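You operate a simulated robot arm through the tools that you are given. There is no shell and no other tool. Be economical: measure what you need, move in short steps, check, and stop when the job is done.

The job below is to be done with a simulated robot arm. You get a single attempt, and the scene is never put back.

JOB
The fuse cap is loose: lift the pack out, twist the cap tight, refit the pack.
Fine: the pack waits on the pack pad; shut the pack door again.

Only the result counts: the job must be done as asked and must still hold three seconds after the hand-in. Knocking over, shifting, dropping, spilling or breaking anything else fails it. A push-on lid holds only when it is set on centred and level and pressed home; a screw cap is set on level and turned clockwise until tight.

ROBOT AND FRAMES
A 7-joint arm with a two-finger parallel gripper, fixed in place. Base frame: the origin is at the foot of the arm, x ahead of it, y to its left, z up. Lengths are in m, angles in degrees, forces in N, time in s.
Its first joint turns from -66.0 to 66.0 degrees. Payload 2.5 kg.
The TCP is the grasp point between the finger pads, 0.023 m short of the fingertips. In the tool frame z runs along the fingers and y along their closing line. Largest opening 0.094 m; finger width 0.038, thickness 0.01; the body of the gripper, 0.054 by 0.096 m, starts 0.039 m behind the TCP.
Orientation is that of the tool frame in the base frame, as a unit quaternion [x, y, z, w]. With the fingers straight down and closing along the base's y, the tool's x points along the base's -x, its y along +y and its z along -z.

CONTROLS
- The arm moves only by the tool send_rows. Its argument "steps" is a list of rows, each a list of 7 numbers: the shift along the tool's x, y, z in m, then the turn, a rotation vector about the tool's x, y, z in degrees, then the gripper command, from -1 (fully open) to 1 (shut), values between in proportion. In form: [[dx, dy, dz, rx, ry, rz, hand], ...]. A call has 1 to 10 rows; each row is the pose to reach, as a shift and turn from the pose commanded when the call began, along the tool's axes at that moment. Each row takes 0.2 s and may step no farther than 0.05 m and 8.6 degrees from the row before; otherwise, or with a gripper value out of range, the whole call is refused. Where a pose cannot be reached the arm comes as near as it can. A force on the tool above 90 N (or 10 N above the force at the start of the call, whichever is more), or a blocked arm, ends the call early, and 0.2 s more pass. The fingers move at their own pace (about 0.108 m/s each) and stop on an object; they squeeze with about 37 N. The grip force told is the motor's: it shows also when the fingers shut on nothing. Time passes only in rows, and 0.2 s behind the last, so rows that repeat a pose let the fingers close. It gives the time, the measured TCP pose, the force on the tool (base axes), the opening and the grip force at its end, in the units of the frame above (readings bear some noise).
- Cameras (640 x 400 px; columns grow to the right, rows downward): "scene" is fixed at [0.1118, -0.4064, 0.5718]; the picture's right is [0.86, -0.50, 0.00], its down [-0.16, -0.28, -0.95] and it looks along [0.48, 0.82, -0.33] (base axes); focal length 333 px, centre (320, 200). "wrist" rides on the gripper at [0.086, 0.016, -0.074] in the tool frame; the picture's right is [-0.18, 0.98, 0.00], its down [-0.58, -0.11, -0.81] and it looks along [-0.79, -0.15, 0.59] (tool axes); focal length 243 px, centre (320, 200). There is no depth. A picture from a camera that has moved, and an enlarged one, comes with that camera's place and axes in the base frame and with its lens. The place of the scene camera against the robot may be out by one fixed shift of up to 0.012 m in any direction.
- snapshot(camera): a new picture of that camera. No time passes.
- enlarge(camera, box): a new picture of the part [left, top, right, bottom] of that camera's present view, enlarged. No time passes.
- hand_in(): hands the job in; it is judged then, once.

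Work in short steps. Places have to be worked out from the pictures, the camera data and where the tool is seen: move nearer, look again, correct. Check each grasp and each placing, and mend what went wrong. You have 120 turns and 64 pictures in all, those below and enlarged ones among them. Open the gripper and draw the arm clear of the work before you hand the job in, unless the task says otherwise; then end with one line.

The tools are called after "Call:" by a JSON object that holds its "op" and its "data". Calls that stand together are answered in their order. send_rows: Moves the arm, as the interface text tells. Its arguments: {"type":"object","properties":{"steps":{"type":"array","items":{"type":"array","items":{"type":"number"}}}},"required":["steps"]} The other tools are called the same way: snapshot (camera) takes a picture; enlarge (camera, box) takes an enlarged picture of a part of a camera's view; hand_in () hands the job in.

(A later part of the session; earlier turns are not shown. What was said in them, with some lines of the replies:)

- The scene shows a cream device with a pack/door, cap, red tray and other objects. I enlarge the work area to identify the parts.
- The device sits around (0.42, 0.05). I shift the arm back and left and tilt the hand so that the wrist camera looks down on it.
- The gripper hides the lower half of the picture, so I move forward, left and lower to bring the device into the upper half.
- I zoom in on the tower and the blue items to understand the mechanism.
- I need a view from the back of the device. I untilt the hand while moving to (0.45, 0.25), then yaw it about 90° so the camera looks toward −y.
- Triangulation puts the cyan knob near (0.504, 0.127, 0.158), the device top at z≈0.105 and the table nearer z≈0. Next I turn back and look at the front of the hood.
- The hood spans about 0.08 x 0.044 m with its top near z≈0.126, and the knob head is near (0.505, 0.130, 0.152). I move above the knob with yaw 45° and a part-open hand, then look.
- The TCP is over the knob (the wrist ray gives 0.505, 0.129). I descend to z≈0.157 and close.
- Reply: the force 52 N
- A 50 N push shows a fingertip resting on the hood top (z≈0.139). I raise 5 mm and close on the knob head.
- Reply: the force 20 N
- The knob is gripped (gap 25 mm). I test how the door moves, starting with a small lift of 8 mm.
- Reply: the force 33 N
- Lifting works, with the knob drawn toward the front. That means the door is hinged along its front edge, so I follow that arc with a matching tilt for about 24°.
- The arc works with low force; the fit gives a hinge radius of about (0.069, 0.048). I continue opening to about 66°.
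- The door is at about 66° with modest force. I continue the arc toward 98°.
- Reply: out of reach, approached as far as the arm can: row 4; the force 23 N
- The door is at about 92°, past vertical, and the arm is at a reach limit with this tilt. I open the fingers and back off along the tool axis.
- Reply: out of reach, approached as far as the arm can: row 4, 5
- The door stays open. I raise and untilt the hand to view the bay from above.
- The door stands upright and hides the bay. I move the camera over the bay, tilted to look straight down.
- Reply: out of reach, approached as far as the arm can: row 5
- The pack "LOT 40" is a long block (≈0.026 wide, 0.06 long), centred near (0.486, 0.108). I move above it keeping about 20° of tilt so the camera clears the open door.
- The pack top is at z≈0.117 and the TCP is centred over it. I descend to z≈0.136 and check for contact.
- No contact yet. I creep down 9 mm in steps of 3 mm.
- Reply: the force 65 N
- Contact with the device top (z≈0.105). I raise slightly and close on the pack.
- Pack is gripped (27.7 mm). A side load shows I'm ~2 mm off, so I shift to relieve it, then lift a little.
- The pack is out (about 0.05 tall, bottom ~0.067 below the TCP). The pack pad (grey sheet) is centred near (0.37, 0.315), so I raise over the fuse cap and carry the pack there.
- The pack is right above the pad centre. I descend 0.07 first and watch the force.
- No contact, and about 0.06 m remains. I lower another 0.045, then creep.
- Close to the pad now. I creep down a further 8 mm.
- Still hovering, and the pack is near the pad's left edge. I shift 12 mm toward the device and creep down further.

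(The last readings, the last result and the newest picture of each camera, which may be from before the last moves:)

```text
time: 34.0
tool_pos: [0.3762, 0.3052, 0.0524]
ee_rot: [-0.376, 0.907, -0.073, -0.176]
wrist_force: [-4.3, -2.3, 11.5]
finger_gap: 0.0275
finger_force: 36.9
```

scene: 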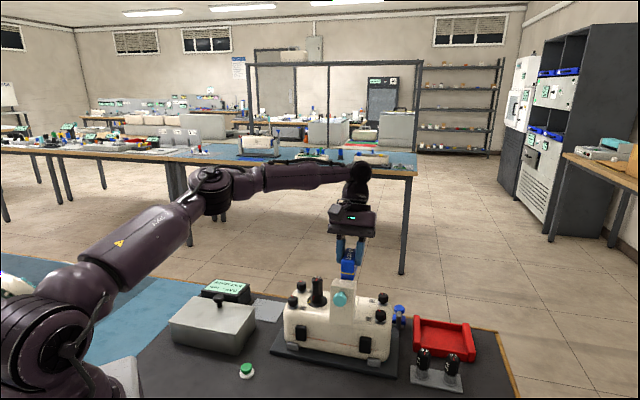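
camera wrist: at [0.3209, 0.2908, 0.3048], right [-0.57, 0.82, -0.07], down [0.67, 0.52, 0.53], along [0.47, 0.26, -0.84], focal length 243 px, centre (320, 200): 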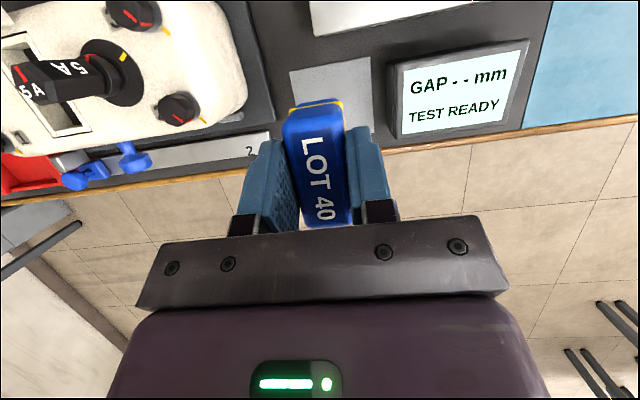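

Contact: 11 N upward, so the pack is standing on the pad. I open and withdraw straight up.

Call:
{"op": "send_rows", "data": {"steps": [[0, 0, -0.0005, 0, 0, 0, 0.4], [0, 0, -0.0005, 0, 0, 0, -0.06], [0, 0, -0.0005, 0, 0, 0, -0.06], [0.0094, 0, -0.0232, 0, 0, 0, -0.06], [0.0206, 0, -0.051, 0, 0, 0, -0.06], [0.0375, 0, -0.0927, 0, 0, 0, -0.06], [0.0525, 0, -0.13, 0, 0, 0, -0.06], [0.0675, 0, -0.167, 0, 0, 0, -0.06]]}}

Call:
{"op": "snapshot", "data": {"camera": "wrist"}}

Call:
{"op": "enlarge", "data": {"camera": "scene", "box": [220, 250, 380, 350]}}

```text
time: 35.8
tool_pos: [0.3766, 0.3036, 0.2322]
ee_rot: [-0.375, 0.907, -0.073, -0.177]
wrist_force: [-0.7, -0.4, 0.2]
finger_gap: 0.0496
finger_force: 0.0
```

```text
22 pictures are left
camera wrist: at [0.3292, 0.2788, 0.3338], right [-0.57, 0.82, -0.07], down [0.67, 0.52, 0.53], along [0.47, 0.26, -0.85], focal length 243 px, centre (320, 200)
```

wrist: 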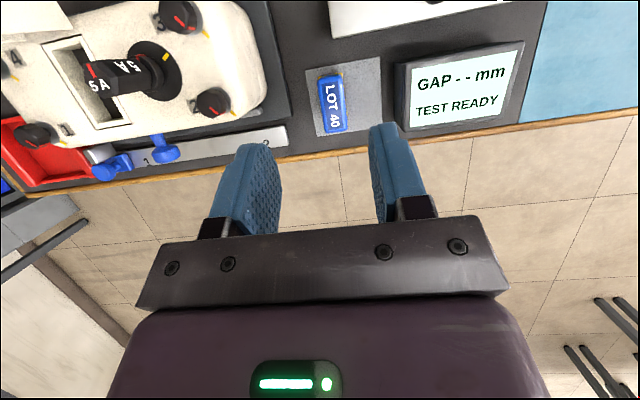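

```text
4.00 times, centred on (300, 300) of scene
camera zoom: at [0.1118, -0.4064, 0.5718], right [0.86, -0.5, 0.0], down [-0.16, -0.28, -0.95], along [0.48, 0.82, -0.33], focal length 1332 px, centre (400, -200)
```

zoom: 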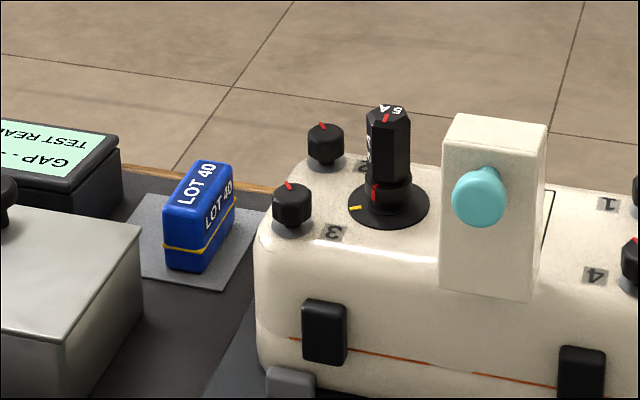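

The pack stands safely on the pad. I zoom on the fuse cap to gauge its angle and centre.

Call:
{"op": "enlarge", "data": {"camera": "wrist", "box": [60, 20, 220, 130]}}

```text
3.64 times, centred on (140, 75) of wrist
camera zoom: at [0.3292, 0.2788, 0.3338], right [-0.57, 0.82, -0.07], down [0.67, 0.52, 0.53], along [0.47, 0.26, -0.85], focal length 882 px, centre (974, 654)
```

zoom: 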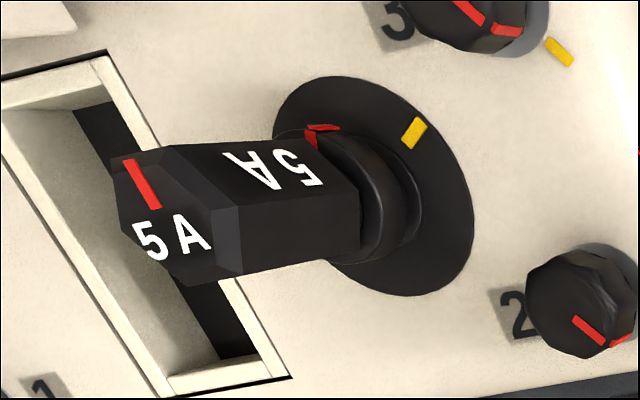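

The cap axis is near (0.437, 0.158), its top at z≈0.165, with the red mark ≈55° short of the yellow mark. I move above it, untilt, and yaw to line the pads up with the hex flats (yaw ≈9°).

Call:
{"op": "send_rows", "data": {"steps": [[0.014, -0.036, 0.005, 0, -5.5, 0, -0.06], [0.028, -0.073, 0.011, 0, -11, 0, -0.06], [0.042, -0.109, 0.017, 0, -16.5, 0, -0.06], [0.0558, -0.1457, 0.0226, 0, -22, 0, -0.06], [0.0558, -0.1457, 0.0226, 0, -22, 0, -0.06]]}}

Call:
{"op": "send_rows", "data": {"steps": [[0, 0, 0, 0, 0, 8, -0.06], [0, 0, 0, 0, 0, 16, -0.06], [0, 0, 0, 0, 0, 24, -0.06], [0, 0, 0, 0, 0, 32, -0.06], [0, 0, 0, 0, 0, 36, -0.06]]}}

Call:
{"op": "snapshot", "data": {"camera": "wrist"}}

```text
time: 37.0
tool_pos: [0.4383, 0.1596, 0.2311]
ee_rot: [-0.383, 0.924, 0.001, 0.001]
wrist_force: [0.4, -0.1, 0.4]
finger_gap: 0.0497
finger_force: 0.1
```

```text
time: 38.2
tool_pos: [0.4359, 0.1612, 0.2302]
ee_rot: [-0.077, 0.997, 0.0, 0.0]
wrist_force: [1.1, 0.5, 0.1]
finger_gap: 0.0496
finger_force: 0.1
```

```text
19 pictures are left
camera wrist: at [0.3497, 0.1635, 0.3046], right [0.03, 1.0, 0.0], down [0.59, -0.02, 0.81], along [0.81, -0.02, -0.59], focal length 243 px, centre (320, 200)
```

wrist: 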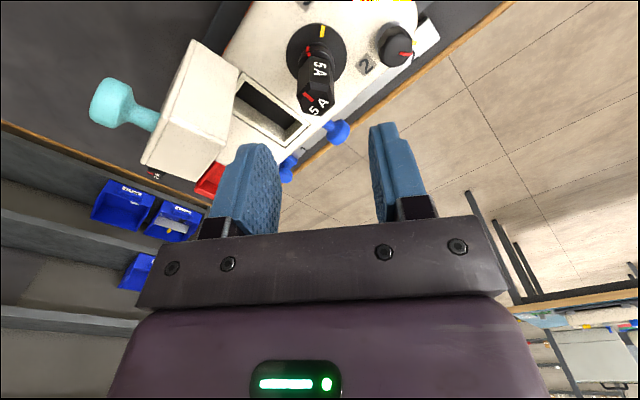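

The cap axis measures (0.435, 0.160), almost under the TCP. I descend to z≈0.152.

Call:
{"op": "send_rows", "data": {"steps": [[0, -0.0012, 0.03, 0, 0, 0, -0.06], [0, -0.0012, 0.055, 0, 0, 0, -0.06], [0, -0.0012, 0.07, 0, 0, 0, -0.06], [0, -0.0012, 0.078, 0, 0, 0, -0.06]]}}

Call:
{"op": "snapshot", "data": {"camera": "wrist"}}

```text
time: 39.2
tool_pos: [0.4367, 0.1604, 0.1526]
ee_rot: [-0.078, 0.997, -0.001, 0.001]
wrist_force: [-0.3, 0.3, -0.4]
finger_gap: 0.0498
finger_force: 0.1
```

```text
18 pictures are left
camera wrist: at [0.3489, 0.1625, 0.2275], right [0.03, 1.0, 0.0], down [0.59, -0.02, 0.81], along [0.81, -0.02, -0.59], focal length 243 px, centre (320, 200)
```

wrist: 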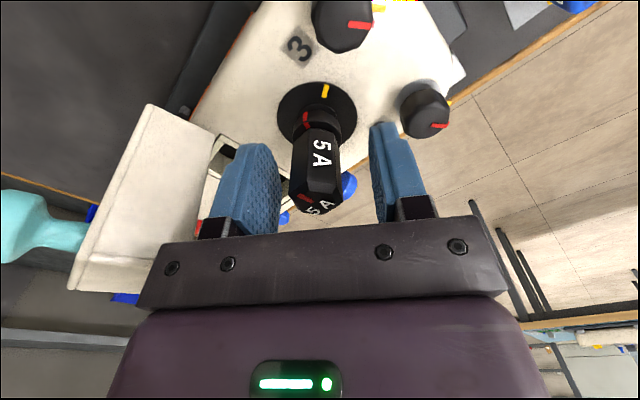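

Call:
{"op": "enlarge", "data": {"camera": "wrist", "box": [260, 70, 390, 230]}}

```text
2.50 times, centred on (325, 150) of wrist
camera zoom: at [0.3489, 0.1625, 0.2275], right [0.03, 1.0, 0.0], down [0.59, -0.02, 0.81], along [0.81, -0.02, -0.59], focal length 606 px, centre (308, 325)
```

zoom: 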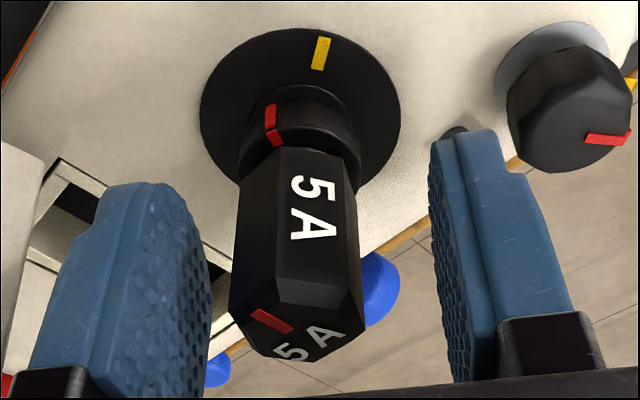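

Hex flats lie at 166°/106°/46°, so a closing line at 106° needs yaw 16°. I turn −7° and close on the cap.

Call:
{"op": "send_rows", "data": {"steps": [[0, 0, 0, 0, 0, -7, -0.06], [0, 0, 0, 0, 0, -7, 0.3], [0, 0, 0, 0, 0, -7, 0.7], [0, 0, 0, 0, 0, -7, 0.7]]}}

```text
time: 40.2
tool_pos: [0.4373, 0.1589, 0.1528]
ee_rot: [-0.137, 0.991, -0.001, -0.001]
wrist_force: [6.8, -8.0, -4.9]
finger_gap: 0.021
finger_force: 37.0
```

Gripped at 21 mm across flats. I turn clockwise 32° first.

Call:
{"op": "send_rows", "data": {"steps": [[0, 0, 0, 0, 0, 8, 0.8], [0, 0, 0, 0, 0, 16, 0.8], [0, 0, 0, 0, 0, 24, 0.8], [0, 0, 0, 0, 0, 32, 0.8]]}}

Call:
{"op": "enlarge", "data": {"camera": "wrist", "box": [260, 70, 390, 230]}}

```text
time: 41.2
tool_pos: [0.4367, 0.1576, 0.1531]
ee_rot: [0.14, 0.99, -0.001, -0.001]
wrist_force: [-5.5, -15.3, 3.7]
finger_gap: 0.021
finger_force: 37.3
```

```text
2.50 times, centred on (325, 150) of wrist
camera zoom: at [0.3592, 0.1978, 0.2275], right [0.45, 0.89, 0.0], down [0.53, -0.26, 0.81], along [0.72, -0.36, -0.59], focal length 606 px, centre (308, 325)
```

zoom: 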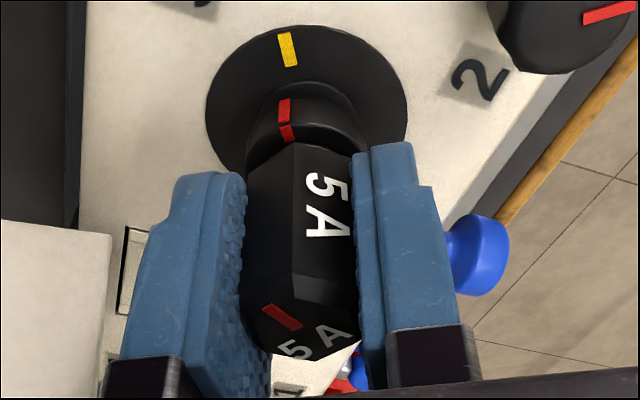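

The cap turned with the hand and the red mark is now near the yellow. I continue in small steps, watching for the stop.

Call:
{"op": "send_rows", "data": {"steps": [[0, 0, 0, 0, 0, 4, 0.8], [0, 0, 0, 0, 0, 8, 0.8], [0, 0, 0, 0, 0, 12, 0.8]]}}

Call:
{"op": "enlarge", "data": {"camera": "wrist", "box": [260, 70, 390, 230]}}

```text
time: 41.9
tool_pos: [0.4368, 0.1528, 0.1477]
ee_rot: [0.181, 0.983, 0.036, 0.015]
wrist_force: [27.3, 36.4, -3.5]
finger_gap: 0.0288
finger_force: 21.9
out of reach, approached as far as the arm can: row 1, 2, 3
stopped in row 3: the force on the tool passed its limit (the readings are from after the stop); the commanded pose is now the measured one
```

```text
2.50 times, centred on (325, 150) of wrist
camera zoom: at [0.3592, 0.1942, 0.2213], right [0.52, 0.85, 0.08], down [0.47, -0.36, 0.81], along [0.71, -0.38, -0.59], focal length 606 px, centre (308, 325)
```

zoom: 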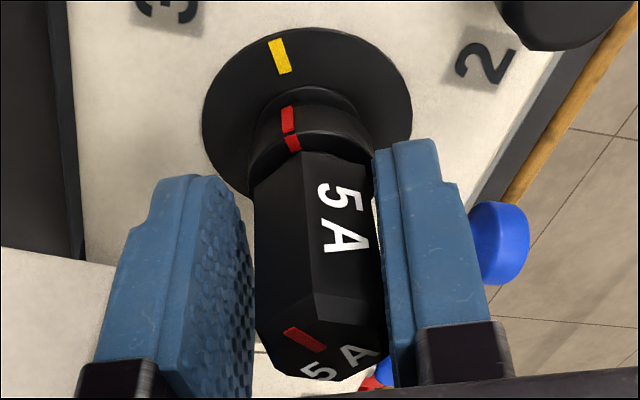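

The call stopped on force with the hand at its reach limit, and the red mark now appears in line with the yellow. I open, withdraw upward and inspect.

Call:
{"op": "send_rows", "data": {"steps": [[0, 0, 0, 0, 0, 0, 0.2], [0, 0, 0, 0, 0, 0, -0.06], [0, 0, -0.02, 0, 0, 0, -0.06], [0, 0, -0.05, 0, 0, 0, -0.06], [0, 0, -0.085, 0, 0, 0, -0.06]]}}

Call:
{"op": "enlarge", "data": {"camera": "wrist", "box": [250, 10, 390, 140]}}

```text
time: 43.0
tool_pos: [0.4319, 0.14, 0.2309]
ee_rot: [0.189, 0.981, 0.028, 0.011]
wrist_force: [0.8, -0.4, 0.9]
finger_gap: 0.0498
finger_force: 0.0
out of reach, approached as far as the arm can: row 3
```

```text
3.08 times, centred on (320, 75) of wrist
camera zoom: at [0.3561, 0.183, 0.3055], right [0.54, 0.84, 0.06], down [0.47, -0.36, 0.8], along [0.7, -0.4, -0.59], focal length 746 px, centre (320, 585)
```

zoom: 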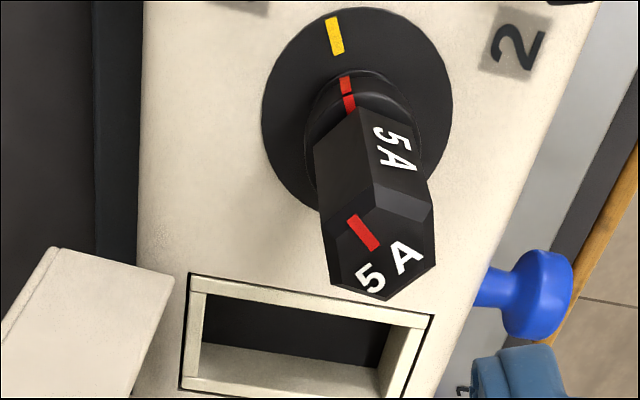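

By the top mark about 15–25° remains, so the stop was the arm's reach limit rather than the thread. I level the hand, centre it over the cap and yaw to +36° for a second bite.

Call:
{"op": "send_rows", "data": {"steps": [[0.0017, 0.0095, 0, 1.7, 0.3, 0, -0.06], [0.0033, 0.0191, 0, 3.39, 0.62, 0, -0.06], [0.0033, 0.0191, 0, 3.39, 0.62, 0, -0.06]]}}

Call:
{"op": "send_rows", "data": {"steps": [[0, 0, 0, 0, 0, -8, -0.06], [0, 0, 0, 0, 0, -16, -0.06], [0, 0, 0, 0, 0, -24, -0.06], [0, 0, 0, 0, 0, -32, -0.06], [0, 0, 0, 0, 0, -40, -0.06], [0, 0, 0, 0, 0, -48, -0.06], [0, 0, 0, 0, 0, -56, -0.06], [0, 0, 0, 0, 0, -58, -0.06]]}}

Call:
{"op": "enlarge", "data": {"camera": "wrist", "box": [220, 0, 420, 140]}}

Call:
{"op": "enlarge", "data": {"camera": "scene", "box": [270, 260, 350, 320]}}

```text
time: 43.9
tool_pos: [0.4234, 0.1314, 0.2266]
ee_rot: [0.189, 0.982, 0.014, 0.007]
wrist_force: [0.1, 0.1, 1.0]
finger_gap: 0.0498
finger_force: 0.1
out of reach, approached as far as the arm can: row 1, 2, 3
```

```text
time: 45.6
tool_pos: [0.4227, 0.13, 0.227]
ee_rot: [-0.313, 0.95, 0.001, 0.001]
wrist_force: [-0.5, 0.0, 0.0]
finger_gap: 0.0501
finger_force: 0.0
```

```text
2.86 times, centred on (320, 70) of wrist
camera zoom: at [0.3445, 0.0917, 0.301], right [-0.43, 0.9, 0.0], down [0.53, 0.26, 0.81], along [0.73, 0.35, -0.59], focal length 693 px, centre (320, 571)
```

zoom: 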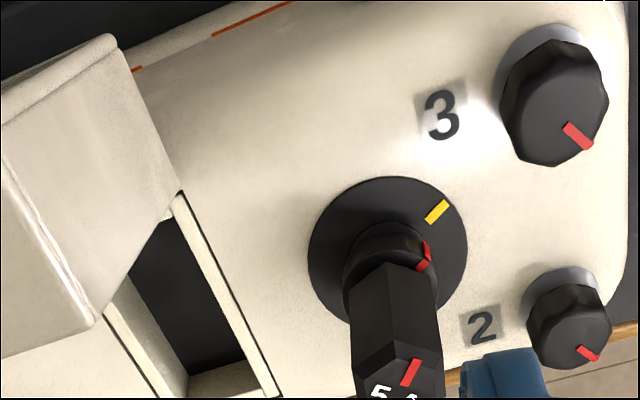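

```text
6.67 times, centred on (310, 290) of scene
camera zoom: at [0.1118, -0.4064, 0.5718], right [0.86, -0.5, 0.0], down [-0.16, -0.28, -0.95], along [0.48, 0.82, -0.33], focal length 2221 px, centre (387, -400)
```

zoom: 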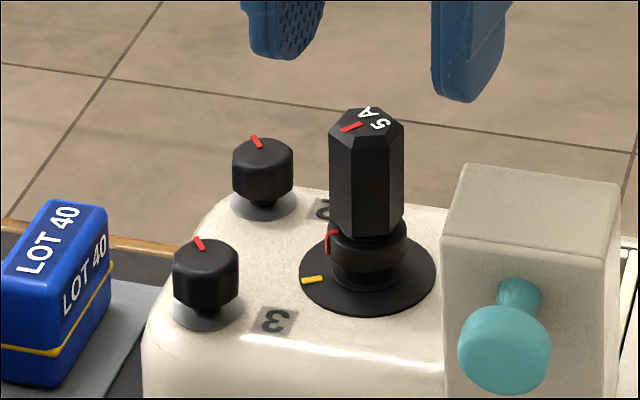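

Both views show red at ≈185°/173° and yellow at ≈160°, so about 20° remains. I recentre over the cap at yaw 36° and descend.

Call:
{"op": "send_rows", "data": {"steps": [[-0.014, 0.0077, 0.0, 0, 0, 0, -0.06], [-0.028, 0.0154, 0.01, 0, 0, 0, -0.06], [-0.028, 0.0154, 0.04, 0, 0, 0, -0.06], [-0.028, 0.0154, 0.06, 0, 0, 0, -0.06], [-0.028, 0.0154, 0.075, 0, 0, 0, -0.06], [-0.028, 0.0154, 0.075, 0, 0, 0, -0.06]]}}

Call:
{"op": "snapshot", "data": {"camera": "wrist"}}

```text
time: 47.0
tool_pos: [0.4353, 0.1582, 0.1517]
ee_rot: [-0.31, 0.951, 0.0, 0.001]
wrist_force: [-0.3, -0.5, 0.5]
finger_gap: 0.0498
finger_force: 0.0
```

```text
11 pictures are left
camera wrist: at [0.3571, 0.1206, 0.2256], right [-0.43, 0.9, 0.0], down [0.53, 0.25, 0.81], along [0.73, 0.35, -0.59], focal length 243 px, centre (320, 200)
```

wrist: 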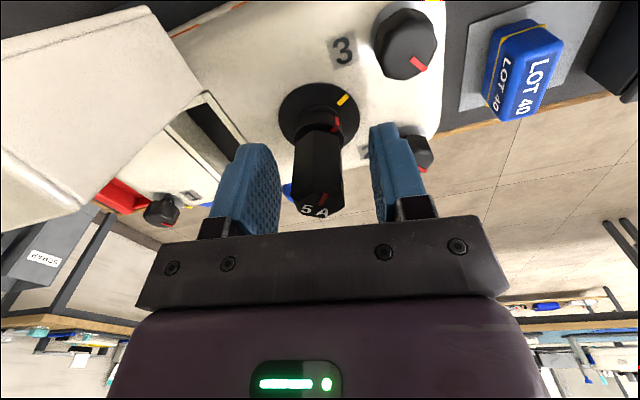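

Centred around the cap. I close and turn clockwise 20°, watching measured yaw and force.

Call:
{"op": "send_rows", "data": {"steps": [[0, 0, 0, 0, 0, 0, 0.3], [0, 0, 0, 0, 0, 0, 0.8], [0, 0, 0, 0, 0, 0, 0.8], [0, 0, 0, 0, 0, 5, 0.8], [0, 0, 0, 0, 0, 10, 0.8], [0, 0, 0, 0, 0, 15, 0.8]]}}

Call:
{"op": "send_rows", "data": {"steps": [[0, 0, 0, 0, 0, 3, 0.8], [0, 0, 0, 0, 0, 6, 0.8]]}}

```text
time: 48.5
tool_pos: [0.4364, 0.1589, 0.1518]
ee_rot: [-0.184, 0.983, 0.0, 0.001]
wrist_force: [4.7, -4.2, -3.6]
finger_gap: 0.0232
finger_force: 37.2
```

```text
time: 49.0
tool_pos: [0.4379, 0.1585, 0.1511]
ee_rot: [-0.132, 0.991, 0.0, 0.001]
wrist_force: [4.0, -6.1, -2.0]
finger_gap: 0.0233
finger_force: 36.8
```

Call:
{"op": "enlarge", "data": {"camera": "wrist", "box": [260, 60, 390, 220]}}

```text
2.50 times, centred on (325, 140) of wrist
camera zoom: at [0.3499, 0.1513, 0.2262], right [-0.08, 1.0, 0.0], down [0.59, 0.05, 0.81], along [0.8, 0.06, -0.59], focal length 606 px, centre (308, 350)
```

zoom: 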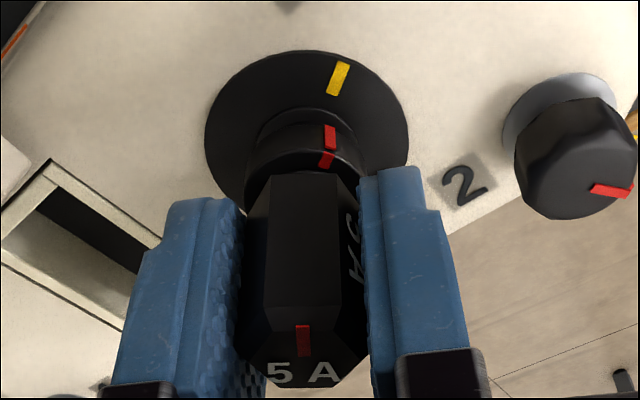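

The collar mark is now only a few degrees from the yellow. I continue in small turns, watching for slip at the stop.

Call:
{"op": "send_rows", "data": {"steps": [[0, 0, 0, 0, 0, 3, 0.8], [0, 0, 0, 0, 0, 6, 0.8]]}}

Call:
{"op": "send_rows", "data": {"steps": [[0, 0, 0, 0, 0, 3, 0.8], [0, 0, 0, 0, 0, 6, 0.8]]}}

```text
time: 49.6
tool_pos: [0.4374, 0.1581, 0.1514]
ee_rot: [-0.079, 0.997, 0.001, 0.001]
wrist_force: [8.0, -10.0, -2.6]
finger_gap: 0.0237
finger_force: 36.8
```

```text
time: 50.2
tool_pos: [0.4361, 0.1576, 0.1514]
ee_rot: [-0.027, 1.0, 0.0, 0.001]
wrist_force: [7.2, -12.7, -5.5]
finger_gap: 0.0239
finger_force: 37.2
```

The gap is growing (slip beginning), which suggests the stop. I look at the marks.

Call:
{"op": "enlarge", "data": {"camera": "wrist", "box": [260, 60, 390, 220]}}

```text
2.50 times, centred on (325, 140) of wrist
camera zoom: at [0.3503, 0.1696, 0.2262], right [0.13, 0.99, 0.0], down [0.59, -0.08, 0.81], along [0.8, -0.11, -0.59], focal length 606 px, centre (308, 350)
```

zoom: 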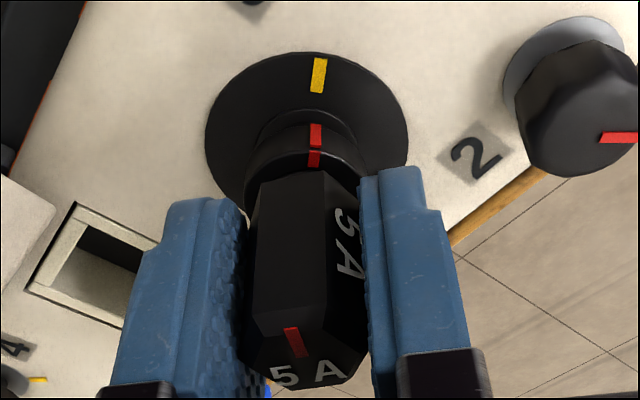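

Red and yellow now line up and the hand is slipping on the hex, so the cap is at its stop. To make sure it is tight I re-grip on the flats (yaw ≈23°) and apply a final clockwise turn.

Call:
{"op": "send_rows", "data": {"steps": [[0, 0, 0, 0, 0, 0, 0.3], [0, 0, 0, 0, 0, 0, 0.2], [0, 0, 0, 0, 0, -7, 0.2], [0, 0, 0, 0, 0, -14, 0.2], [0, 0, 0, 0, 0, -20, 0.2], [0, 0, 0, 0, 0, -20, 0.5], [0, 0, 0, 0, 0, -20, 0.8], [0, 0, 0, 0, 0, -20, 0.8]]}}

Call:
{"op": "send_rows", "data": {"steps": [[0, 0, 0, 0, 0, 4, 0.8], [0, 0, 0, 0, 0, 8, 0.8]]}}

```text
time: 52.0
tool_pos: [0.4373, 0.1591, 0.1513]
ee_rot: [-0.202, 0.979, 0.0, 0.001]
wrist_force: [2.2, -2.0, 0.3]
finger_gap: 0.0229
finger_force: 37.0
```

```text
time: 52.6
tool_pos: [0.4353, 0.1582, 0.1516]
ee_rot: [-0.132, 0.991, 0.0, 0.0]
wrist_force: [5.2, -6.3, -2.1]
finger_gap: 0.0236
finger_force: 36.6
```

Slip again with the cap blocked. The flats are at yaw ≈34°, so I re-grip there squarely and give one firm final turn.

Call:
{"op": "send_rows", "data": {"steps": [[0, 0, 0, 0, 0, 0, 0.3], [0, 0, 0, 0, 0, 0, 0.2], [0, 0, 0, 0, 0, -7, 0.2], [0, 0, 0, 0, 0, -14, 0.2], [0, 0, 0, 0, 0, -19, 0.2], [0, 0, 0, 0, 0, -19, 0.5], [0, 0, 0, 0, 0, -19, 0.8], [0, 0, 0, 0, 0, -19, 0.8]]}}

Call:
{"op": "send_rows", "data": {"steps": [[0, 0, 0, 0, 0, 4, 0.8], [0, 0, 0, 0, 0, 8, 0.8]]}}

```text
time: 54.5
tool_pos: [0.4365, 0.1596, 0.1522]
ee_rot: [-0.295, 0.956, 0.001, 0.002]
wrist_force: [-0.3, -1.8, 0.2]
finger_gap: 0.0215
finger_force: 37.0
```

```text
time: 55.0
tool_pos: [0.437, 0.1584, 0.1527]
ee_rot: [-0.225, 0.974, 0.0, 0.001]
wrist_force: [4.8, -2.4, -0.9]
finger_gap: 0.0224
finger_force: 37.4
```

The cap resists solidly: it's tight. I open, rise, and set the hand back to yaw 45°.

Call:
{"op": "send_rows", "data": {"steps": [[0, 0, 0, 0, 0, 0, 0.3], [0, 0, 0, 0, 0, 0, -0.06], [0, 0, -0.02, 0, 0, 0, -0.06], [0, 0, -0.05, 0, 0, -6, -0.06], [0, 0, -0.08, 0, 0, -12, -0.06], [0, 0, -0.08, 0, 0, -19, -0.06], [0, 0, -0.08, 0, 0, -19, -0.06]]}}

```text
time: 56.6
tool_pos: [0.4352, 0.1599, 0.2316]
ee_rot: [-0.385, 0.923, 0.0, 0.002]
wrist_force: [0.1, 0.4, -0.5]
finger_gap: 0.0495
finger_force: 0.1
```

Next I move above the pack with the same 22° tilt.

Call:
{"op": "send_rows", "data": {"steps": [[-0.015, 0.036, 0, 0, 5.5, 0.3, -0.06], [-0.03, 0.072, 0, 0, 11, 0.3, -0.06], [-0.045, 0.108, 0, 0, 16.5, 0.3, -0.06], [-0.0607, 0.1438, 0, 0, 22, 0.3, -0.06], [-0.0607, 0.1438, 0, 0, 22, 0.3, -0.06]]}}

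```text
time: 57.9
tool_pos: [0.3985, 0.2798, 0.2214]
ee_rot: [-0.335, 0.923, -0.06, -0.179]
wrist_force: [1.1, -0.6, 1.0]
finger_gap: 0.0498
finger_force: 0.1
out of reach, approached as far as the arm can: row 2, 3, 4, 5
```

The arm could not reach that pose in its present joint configuration. I try a smaller tilt (12°), which still keeps the camera clear of the door.

Call:
{"op": "send_rows", "data": {"steps": [[0, 0, 0, 0, -5, 0, -0.06], [0, 0, 0, 0, -10, 0, -0.06], [0, 0, 0, 0, -10, 0, -0.06]]}}

```text
time: 58.6
tool_pos: [0.3759, 0.3042, 0.2303]
ee_rot: [-0.38, 0.919, -0.041, -0.094]
wrist_force: [0.3, 0.3, 0.0]
finger_gap: 0.0499
finger_force: 0.0
```

Reached. I descend over the pack to z≈0.052.

Call:
{"op": "send_rows", "data": {"steps": [[-0.0094, 0.0005, 0.044, 0, 0, 0, -0.06], [-0.0187, 0.0005, 0.088, 0, 0, 0, -0.06], [-0.027, 0.0005, 0.1271, 0, 0, 0, -0.06], [-0.0322, 0.0005, 0.1516, 0, 0, 0, -0.06], [-0.0354, 0.0005, 0.1663, 0, 0, 0, -0.06], [-0.037, 0.0005, 0.1743, 0, 0, 0, -0.06], [-0.037, 0.0005, 0.1743, 0, 0, 0, -0.06]]}}

Call:
{"op": "enlarge", "data": {"camera": "scene", "box": [220, 250, 340, 340]}}

```text
time: 60.2
tool_pos: [0.3783, 0.3021, 0.0528]
ee_rot: [-0.38, 0.919, -0.04, -0.095]
wrist_force: [1.0, -0.1, 0.1]
finger_gap: 0.0498
finger_force: 0.1
```

```text
4.44 times, centred on (280, 295) of scene
camera zoom: at [0.1118, -0.4064, 0.5718], right [0.86, -0.5, 0.0], down [-0.16, -0.28, -0.95], along [0.48, 0.82, -0.33], focal length 1480 px, centre (498, -222)
```

zoom: 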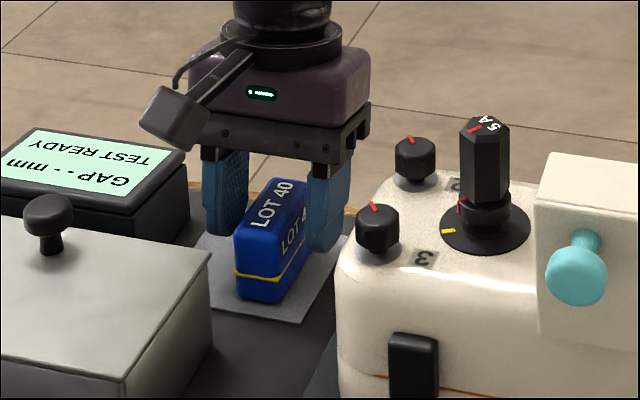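

The fingers straddle the pack; I correct 3 mm sideways and close.

Call:
{"op": "send_rows", "data": {"steps": [[0, 0.003, 0, 0, 0, 0, -0.06], [0, 0.003, 0, 0, 0, 0, 0.2], [0, 0.003, 0, 0, 0, 0, 0.5], [0, 0.003, 0, 0, 0, 0, 0.8], [0, 0.003, 0, 0, 0, 0, 0.8]]}}

```text
time: 61.5
tool_pos: [0.3746, 0.3057, 0.0523]
ee_rot: [-0.379, 0.919, -0.04, -0.095]
wrist_force: [-0.2, 0.0, -0.4]
finger_gap: 0.0278
finger_force: 37.1
```

Gripped at 27.8 mm. I lift to z≈0.27.

Call:
{"op": "send_rows", "data": {"steps": [[0.0042, 0, -0.0196, 0, 0, 0, 0.8], [0.0135, 0, -0.0636, 0, 0, 0, 0.8], [0.0229, 0, -0.1076, 0, 0, 0, 0.8], [0.0323, 0, -0.1516, 0, 0, 0, 0.8], [0.0406, 0, -0.1907, 0, 0, 0, 0.8], [0.0458, 0, -0.2152, 0, 0, 0, 0.8]]}}

```text
time: 62.9
tool_pos: [0.3741, 0.3076, 0.2738]
ee_rot: [-0.379, 0.92, -0.041, -0.096]
wrist_force: [0.6, -0.2, -1.3]
finger_gap: 0.0276
finger_force: 37.1
```

Carry the pack over the bay.

Call:
{"op": "send_rows", "data": {"steps": [[0.0123, -0.0437, 0.0026, 0, 0, 0, 0.8], [0.0247, -0.0874, 0.0052, 0, 0, 0, 0.8], [0.037, -0.131, 0.0079, 0, 0, 0, 0.8], [0.0494, -0.1747, 0.0105, 0, 0, 0, 0.8], [0.0617, -0.2184, 0.0131, 0, 0, 0, 0.8], [0.0617, -0.2184, 0.0131, 0, 0, 0, 0.8]]}}

```text
time: 64.2
tool_pos: [0.4838, 0.107, 0.2752]
ee_rot: [-0.38, 0.919, -0.041, -0.095]
wrist_force: [-0.4, 0.8, -0.9]
finger_gap: 0.0276
finger_force: 36.6
```

I descend to z≈0.20 (pack bottom ≈0.15) and check alignment with the well.

Call:
{"op": "send_rows", "data": {"steps": [[-0.0083, 0, 0.0391, 0, 0, 0, 0.8], [-0.0156, 0, 0.0734, 0, 0, 0, 0.8], [-0.0156, 0, 0.0734, 0, 0, 0, 0.8]]}}

Call:
{"op": "snapshot", "data": {"camera": "wrist"}}

```text
time: 65.0
tool_pos: [0.484, 0.1075, 0.2002]
ee_rot: [-0.38, 0.919, -0.04, -0.096]
wrist_force: [0.5, -0.4, -1.1]
finger_gap: 0.0275
finger_force: 37.0
```

```text
7 pictures are left
camera wrist: at [0.4248, 0.0698, 0.2918], right [-0.57, 0.82, -0.04], down [0.6, 0.44, 0.67], along [0.57, 0.36, -0.74], focal length 243 px, centre (320, 200)
```

wrist: 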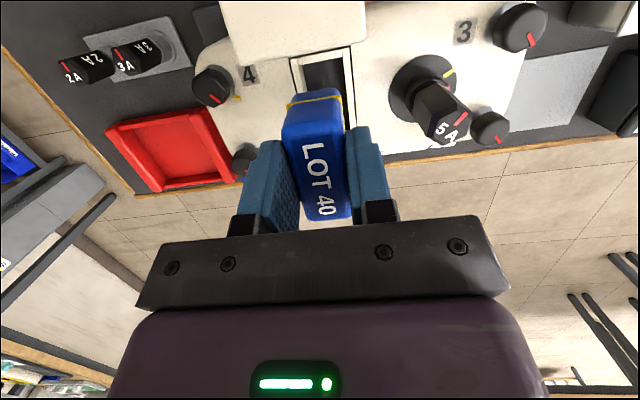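

Alignment looks good. I descend to z≈0.160, then creep in while watching force.

Call:
{"op": "send_rows", "data": {"steps": [[-0.0052, 0.0005, 0.0245, 0, 0, 0, 0.8], [-0.0083, 0.0005, 0.0391, 0, 0, 0, 0.8], [-0.0083, 0.0005, 0.0391, 0, 0, 0, 0.8]]}}

Call:
{"op": "send_rows", "data": {"steps": [[-0.0006, 0, 0.0029, 0, 0, 0, 0.8], [-0.0012, 0, 0.0059, 0, 0, 0, 0.8], [-0.0019, 0, 0.0088, 0, 0, 0, 0.8]]}}

```text
time: 65.8
tool_pos: [0.4845, 0.1058, 0.1601]
ee_rot: [-0.38, 0.919, -0.04, -0.096]
wrist_force: [-0.2, -0.3, -0.7]
finger_gap: 0.0275
finger_force: 37.0
```

```text
time: 66.7
tool_pos: [0.4837, 0.1068, 0.1502]
ee_rot: [-0.379, 0.919, -0.04, -0.096]
wrist_force: [-0.1, 0.6, -0.3]
finger_gap: 0.0277
finger_force: 36.8
```

Call:
{"op": "send_rows", "data": {"steps": [[-0.0006, 0, 0.0029, 0, 0, 0, 0.8], [-0.0012, 0, 0.0059, 0, 0, 0, 0.8], [-0.0017, 0, 0.0083, 0, 0, 0, 0.8]]}}

Call:
{"op": "send_rows", "data": {"steps": [[-0.0006, 0, 0.0029, 0, 0, 0, 0.8], [-0.0012, 0, 0.0055, 0, 0, 0, 0.8]]}}

```text
time: 67.5
tool_pos: [0.4851, 0.1066, 0.1399]
ee_rot: [-0.38, 0.919, -0.04, -0.095]
wrist_force: [-3.0, 4.0, -0.3]
finger_gap: 0.0278
finger_force: 37.1
```

```text
time: 68.0
tool_pos: [0.4826, 0.1076, 0.1364]
ee_rot: [-0.381, 0.919, -0.039, -0.096]
wrist_force: [-13.8, 7.5, 13.0]
finger_gap: 0.0275
finger_force: 36.8
```

A side load toward +l appears, the same as at extraction. I shift +2 mm and press a bit further down.

Call:
{"op": "send_rows", "data": {"steps": [[0, 0.002, 0, 0, 0, 0, 0.8], [-0.0006, 0.002, 0.0025, 0, 0, 0, 0.8], [-0.0008, 0.002, 0.004, 0, 0, 0, 0.8]]}}

```text
time: 68.8
tool_pos: [0.4829, 0.1077, 0.1333]
ee_rot: [-0.38, 0.919, -0.041, -0.096]
wrist_force: [-9.4, 2.5, 31.6]
finger_gap: 0.028
finger_force: 37.0
```

At z=0.1333 with 31 N, matching the original seated height. I release and rise.

Call:
{"op": "send_rows", "data": {"steps": [[0, 0, -0.001, 0, 0, 0, 0.3], [0, 0, -0.001, 0, 0, 0, -0.06], [0, 0, -0.001, 0, 0, 0, -0.06], [0.0062, 0, -0.0293, 0, 0, 0, -0.06], [0.0146, 0, -0.0685, 0, 0, 0, -0.06], [0.023, 0, -0.108, 0, 0, 0, -0.06]]}}

Call:
{"op": "snapshot", "data": {"camera": "wrist"}}

```text
time: 70.2
tool_pos: [0.4843, 0.1083, 0.2433]
ee_rot: [-0.38, 0.919, -0.041, -0.096]
wrist_force: [-0.4, -0.3, 0.4]
finger_gap: 0.0499
finger_force: 0.0
```

```text
6 pictures are left
camera wrist: at [0.424, 0.0713, 0.3337], right [-0.57, 0.82, -0.04], down [0.6, 0.44, 0.67], along [0.57, 0.36, -0.74], focal length 243 px, centre (320, 200)
```

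wrist: 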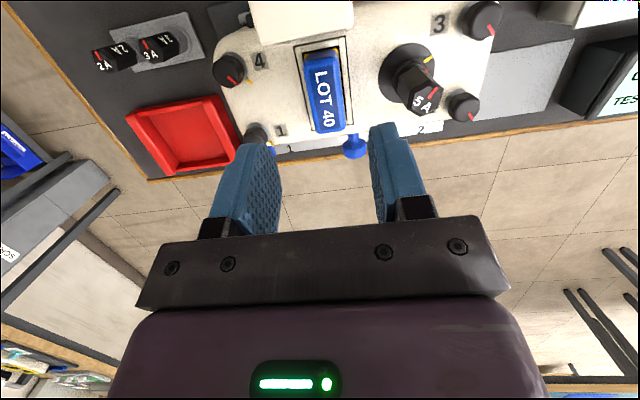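

The pack is seated in its well. The door now leans open at ~110°, with the knob near d=0.316, z≈0.169. I move above it, level the hand and open a bit wider.

Call:
{"op": "send_rows", "data": {"steps": [[0.03, 0, -0.01, 0, -3, 0, -0.38], [0.06, 0, -0.008, 0, -6, 0, -0.38], [0.09, 0.0005, -0.006, 0, -9, 0, -0.38], [0.1118, 0.0008, -0.0038, 0, -12, 0, -0.38], [0.1118, 0.0008, -0.0038, 0, -12, 0, -0.38]]}}

Call:
{"op": "snapshot", "data": {"camera": "wrist"}}

```text
time: 71.5
tool_pos: [0.4041, 0.0319, 0.2696]
ee_rot: [-0.383, 0.924, 0.0, 0.003]
wrist_force: [0.6, -0.2, -0.5]
finger_gap: 0.0649
finger_force: 0.0
```

```text
5 pictures are left
camera wrist: at [0.332, -0.0184, 0.3442], right [-0.56, 0.83, 0.0], down [0.49, 0.33, 0.81], along [0.67, 0.46, -0.59], focal length 243 px, centre (320, 200)
```

wrist: 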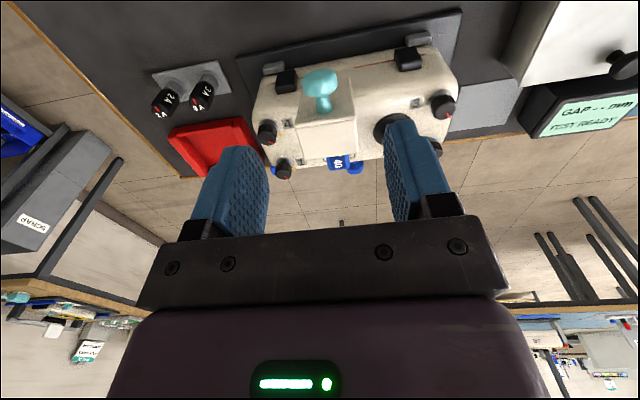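

The knob ray confirms d≈0.315, l≈−0.264. I descend to z≈0.183 and close on the knob.

Call:
{"op": "send_rows", "data": {"steps": [[-0.002, -0.001, 0.035, 0, 0, 0, -0.38], [-0.002, -0.001, 0.065, 0, 0, 0, -0.38], [-0.002, -0.001, 0.0865, 0, 0, 0, -0.38], [-0.002, -0.001, 0.0865, 0, 0, 0, -0.38]]}}

Call:
{"op": "send_rows", "data": {"steps": [[0, 0, 0, 0, 0, 0, 0], [0, 0, 0, 0, 0, 0, 0.4], [0, 0, 0, 0, 0, 0, 0.7], [0, 0, 0, 0, 0, 0, 0.7]]}}

```text
time: 72.5
tool_pos: [0.4051, 0.0333, 0.1821]
ee_rot: [-0.382, 0.924, -0.001, 0.001]
wrist_force: [0.6, 0.5, -0.5]
finger_gap: 0.0649
finger_force: 0.1
```

```text
time: 73.5
tool_pos: [0.4063, 0.0325, 0.1813]
ee_rot: [-0.382, 0.924, -0.001, 0.002]
wrist_force: [14.1, -8.0, -5.1]
finger_gap: 0.0251
finger_force: 44.7
```

The knob is gripped. I follow the arc back from ~111° to 71°.

Call:
{"op": "send_rows", "data": {"steps": [[0, -0.0015, 0, 0, 0, 0, 0.7], [-0.0079, -0.0015, -0.0079, 0, 0, 0, 0.7], [-0.0166, -0.0015, -0.0146, 0, 0, 0, 0.7], [-0.0264, -0.0015, -0.0201, 0, 0, 0, 0.7]]}}

Call:
{"op": "send_rows", "data": {"steps": [[-0.0103, 0, -0.0041, 0, 0, 0, 0.7], [-0.0211, 0, -0.0067, 0, 0, 0, 0.7]]}}

```text
time: 74.5
tool_pos: [0.4255, 0.051, 0.2019]
ee_rot: [-0.383, 0.924, 0.002, -0.001]
wrist_force: [-15.0, -3.2, -6.8]
finger_gap: 0.0252
finger_force: 44.8
```

```text
time: 75.0
tool_pos: [0.4402, 0.0645, 0.2097]
ee_rot: [-0.382, 0.924, 0.001, -0.001]
wrist_force: [-26.3, 1.3, 8.3]
finger_gap: 0.025
finger_force: 45.1
```

Tracking well; I ease 2 mm sideways to relieve the side load and continue to ~31°.

Call:
{"op": "send_rows", "data": {"steps": [[-0.011, 0.002, -0.0011, 0, 0, 0, 0.7], [-0.0222, 0.002, -0.0005, 0, 0, 0, 0.7], [-0.033, 0.002, 0.0015, 0, 0, 0, 0.7]]}}

Call:
{"op": "send_rows", "data": {"steps": [[-0.0106, 0, 0.0036, 0, 0, 0, 0.7], [-0.0205, 0, 0.0084, 0, 0, 0, 0.7]]}}

```text
time: 75.8
tool_pos: [0.4647, 0.0892, 0.2073]
ee_rot: [-0.382, 0.924, -0.002, 0.002]
wrist_force: [-11.0, -4.2, 16.1]
finger_gap: 0.0251
finger_force: 44.6
```

```text
time: 76.5
tool_pos: [0.4797, 0.1042, 0.1985]
ee_rot: [-0.382, 0.924, -0.002, 0.002]
wrist_force: [-6.1, -3.0, 17.8]
finger_gap: 0.0253
finger_force: 44.9
```

Call:
{"op": "send_rows", "data": {"steps": [[-0.0091, 0, 0.0063, 0, 0, 0, 0.7], [-0.0174, 0, 0.0139, 0, 0, 0, 0.7], [-0.0245, 0, 0.0225, 0, 0, 0, 0.7]]}}

Call:
{"op": "send_rows", "data": {"steps": [[-0.0028, 0, 0.004, 0, 0, 0, 0.7], [-0.0051, 0, 0.0082, 0, 0, 0, 0.7], [-0.0055, 0, 0.011, 0, 0, 0, 0.7]]}}

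```text
time: 77.2
tool_pos: [0.4957, 0.1217, 0.1777]
ee_rot: [-0.382, 0.924, -0.002, 0.004]
wrist_force: [10.3, -3.2, 23.4]
finger_gap: 0.0256
finger_force: 44.7
```

```text
time: 78.0
tool_pos: [0.5005, 0.1265, 0.168]
ee_rot: [-0.382, 0.924, -0.001, 0.004]
wrist_force: [17.6, 3.6, 25.2]
finger_gap: 0.0255
finger_force: 45.1
```

Near shut. I press a further 4 mm and check.

Call:
{"op": "send_rows", "data": {"steps": [[0, 0, 0.002, 0, 0, 0, 0.7], [0, 0, 0.004, 0, 0, 0, 0.7]]}}

Call:
{"op": "enlarge", "data": {"camera": "scene", "box": [280, 250, 420, 340]}}

```text
time: 78.7
tool_pos: [0.5019, 0.1265, 0.1652]
ee_rot: [-0.384, 0.924, -0.001, 0.005]
wrist_force: [20.7, 5.1, 28.5]
finger_gap: 0.0255
finger_force: 45.0
```

```text
4.44 times, centred on (350, 295) of scene
camera zoom: at [0.1117, -0.4064, 0.5718], right [0.86, -0.5, 0.0], down [-0.16, -0.28, -0.95], along [0.48, 0.82, -0.32], focal length 1480 px, centre (187, -222)
```

zoom: 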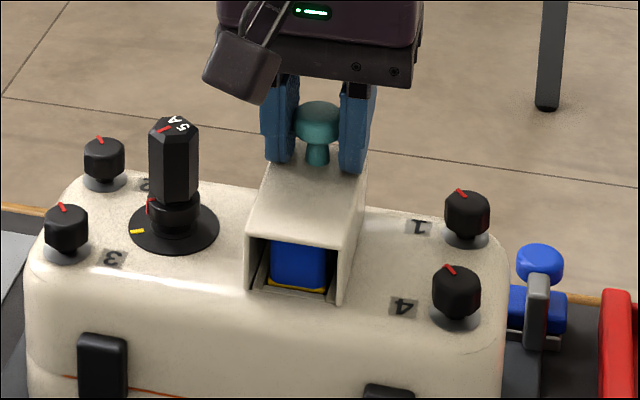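

It still gives under ~28 N (hinge friction), so I press further until it meets a hard stop.

Call:
{"op": "send_rows", "data": {"steps": [[-0.002, -0.001, 0.003, 0, 0, 0, 0.7], [-0.002, -0.001, 0.006, 0, 0, 0, 0.7], [-0.002, -0.001, 0.008, 0, 0, 0, 0.7]]}}

```text
time: 79.5
tool_pos: [0.5026, 0.1281, 0.1624]
ee_rot: [-0.383, 0.924, 0.003, 0.005]
wrist_force: [-27.8, 9.2, 78.1]
finger_gap: 0.0256
finger_force: 44.7
```

Hard stop at 78 N, with the hood at its original height (0.139): the door is shut. I relax, open and retreat upward, then inspect.

Call:
{"op": "send_rows", "data": {"steps": [[0, 0, -0.005, 0, 0, 0, 0.7], [0, 0, -0.005, 0, 0, 0, 0.2], [0, 0, -0.005, 0, 0, 0, -0.2], [0, 0, -0.005, 0, 0, 0, -0.2], [0, 0, -0.03, 0, 0, 0, -0.2], [0, 0, -0.075, 0, 0, 0, -0.2], [0.03, 0, -0.11, 0, 0, 0, -0.2]]}}

Call:
{"op": "snapshot", "data": {"camera": "wrist"}}

Call:
{"op": "enlarge", "data": {"camera": "scene", "box": [260, 260, 420, 380]}}

```text
time: 81.0
tool_pos: [0.481, 0.1038, 0.2631]
ee_rot: [-0.382, 0.924, 0.001, 0.0]
wrist_force: [0.6, -0.5, 0.1]
finger_gap: 0.0563
finger_force: 0.1
```

```text
3 pictures are left
camera wrist: at [0.4093, 0.0551, 0.3379], right [-0.56, 0.83, 0.0], down [0.49, 0.33, 0.81], along [0.67, 0.46, -0.59], focal length 243 px, centre (320, 200)
```

wrist: 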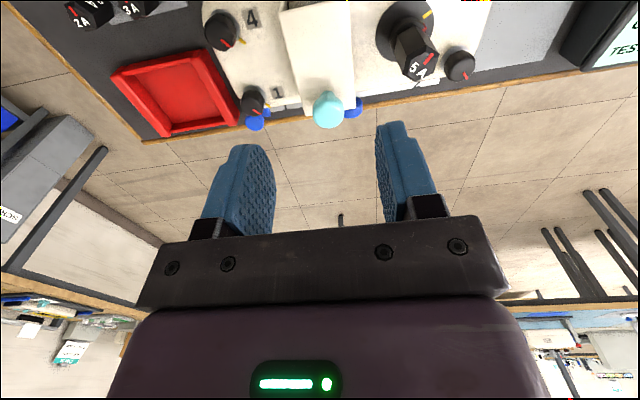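

```text
3.33 times, centred on (340, 320) of scene
camera zoom: at [0.1119, -0.4064, 0.5718], right [0.86, -0.5, 0.0], down [-0.16, -0.28, -0.95], along [0.48, 0.82, -0.33], focal length 1110 px, centre (253, -200)
```

zoom: 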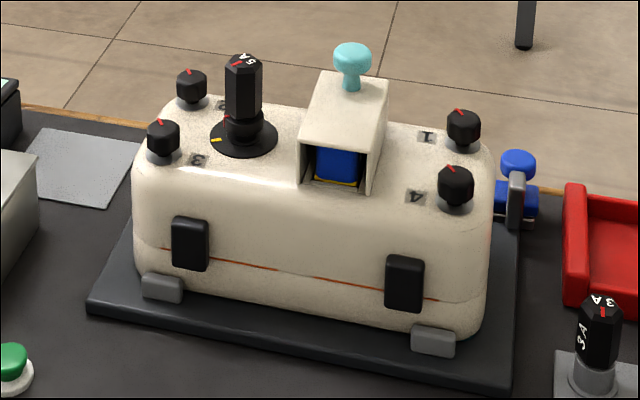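

The door is exactly as in the first picture and the pack is visible inside. One last zoom on the cap marks.

Call:
{"op": "enlarge", "data": {"camera": "scene", "box": [290, 265, 350, 310]}}

```text
8.89 times, centred on (320, 288) of scene
camera zoom: at [0.1119, -0.4064, 0.5718], right [0.86, -0.5, 0.0], down [-0.16, -0.28, -0.95], along [0.48, 0.82, -0.33], focal length 2961 px, centre (320, -578)
```

zoom: 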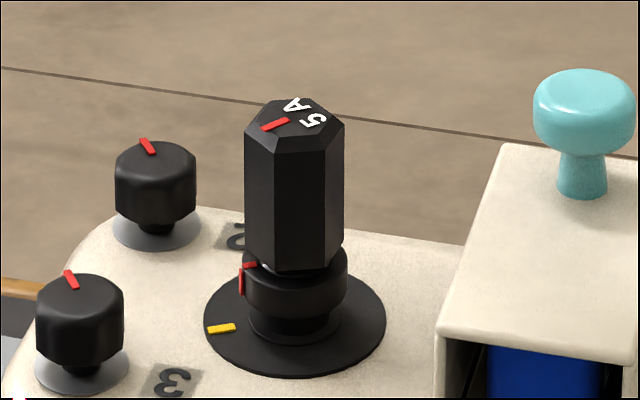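

The collar's red mark lines up with the yellow one and the cap resisted firmly in repeated turns. I raise the open hand clear before handing in.

Call:
{"op": "send_rows", "data": {"steps": [[0.03, 0, -0.03, 0, 0, 0, -1], [0.06, 0, -0.06, 0, 0, 0, -1], [0.09, 0, -0.09, 0, 0, 0, -1], [0.09, 0, -0.11, 0, 0, 0, -1]]}}

Call:
{"op": "hand_in", "data": {}}

```text
time: 82.0
tool_pos: [0.4173, 0.039, 0.3758]
ee_rot: [-0.382, 0.924, 0.0, 0.001]
wrist_force: [-0.1, 1.1, 0.0]
finger_gap: 0.094
finger_force: 0.1
```

```text
The job is handed in.
```

I turned the fuse cap clockwise to a firm stop with its marks lined up, refitted the pack in its bay, shut the pack door and handed the job in; the result hasn't come back.
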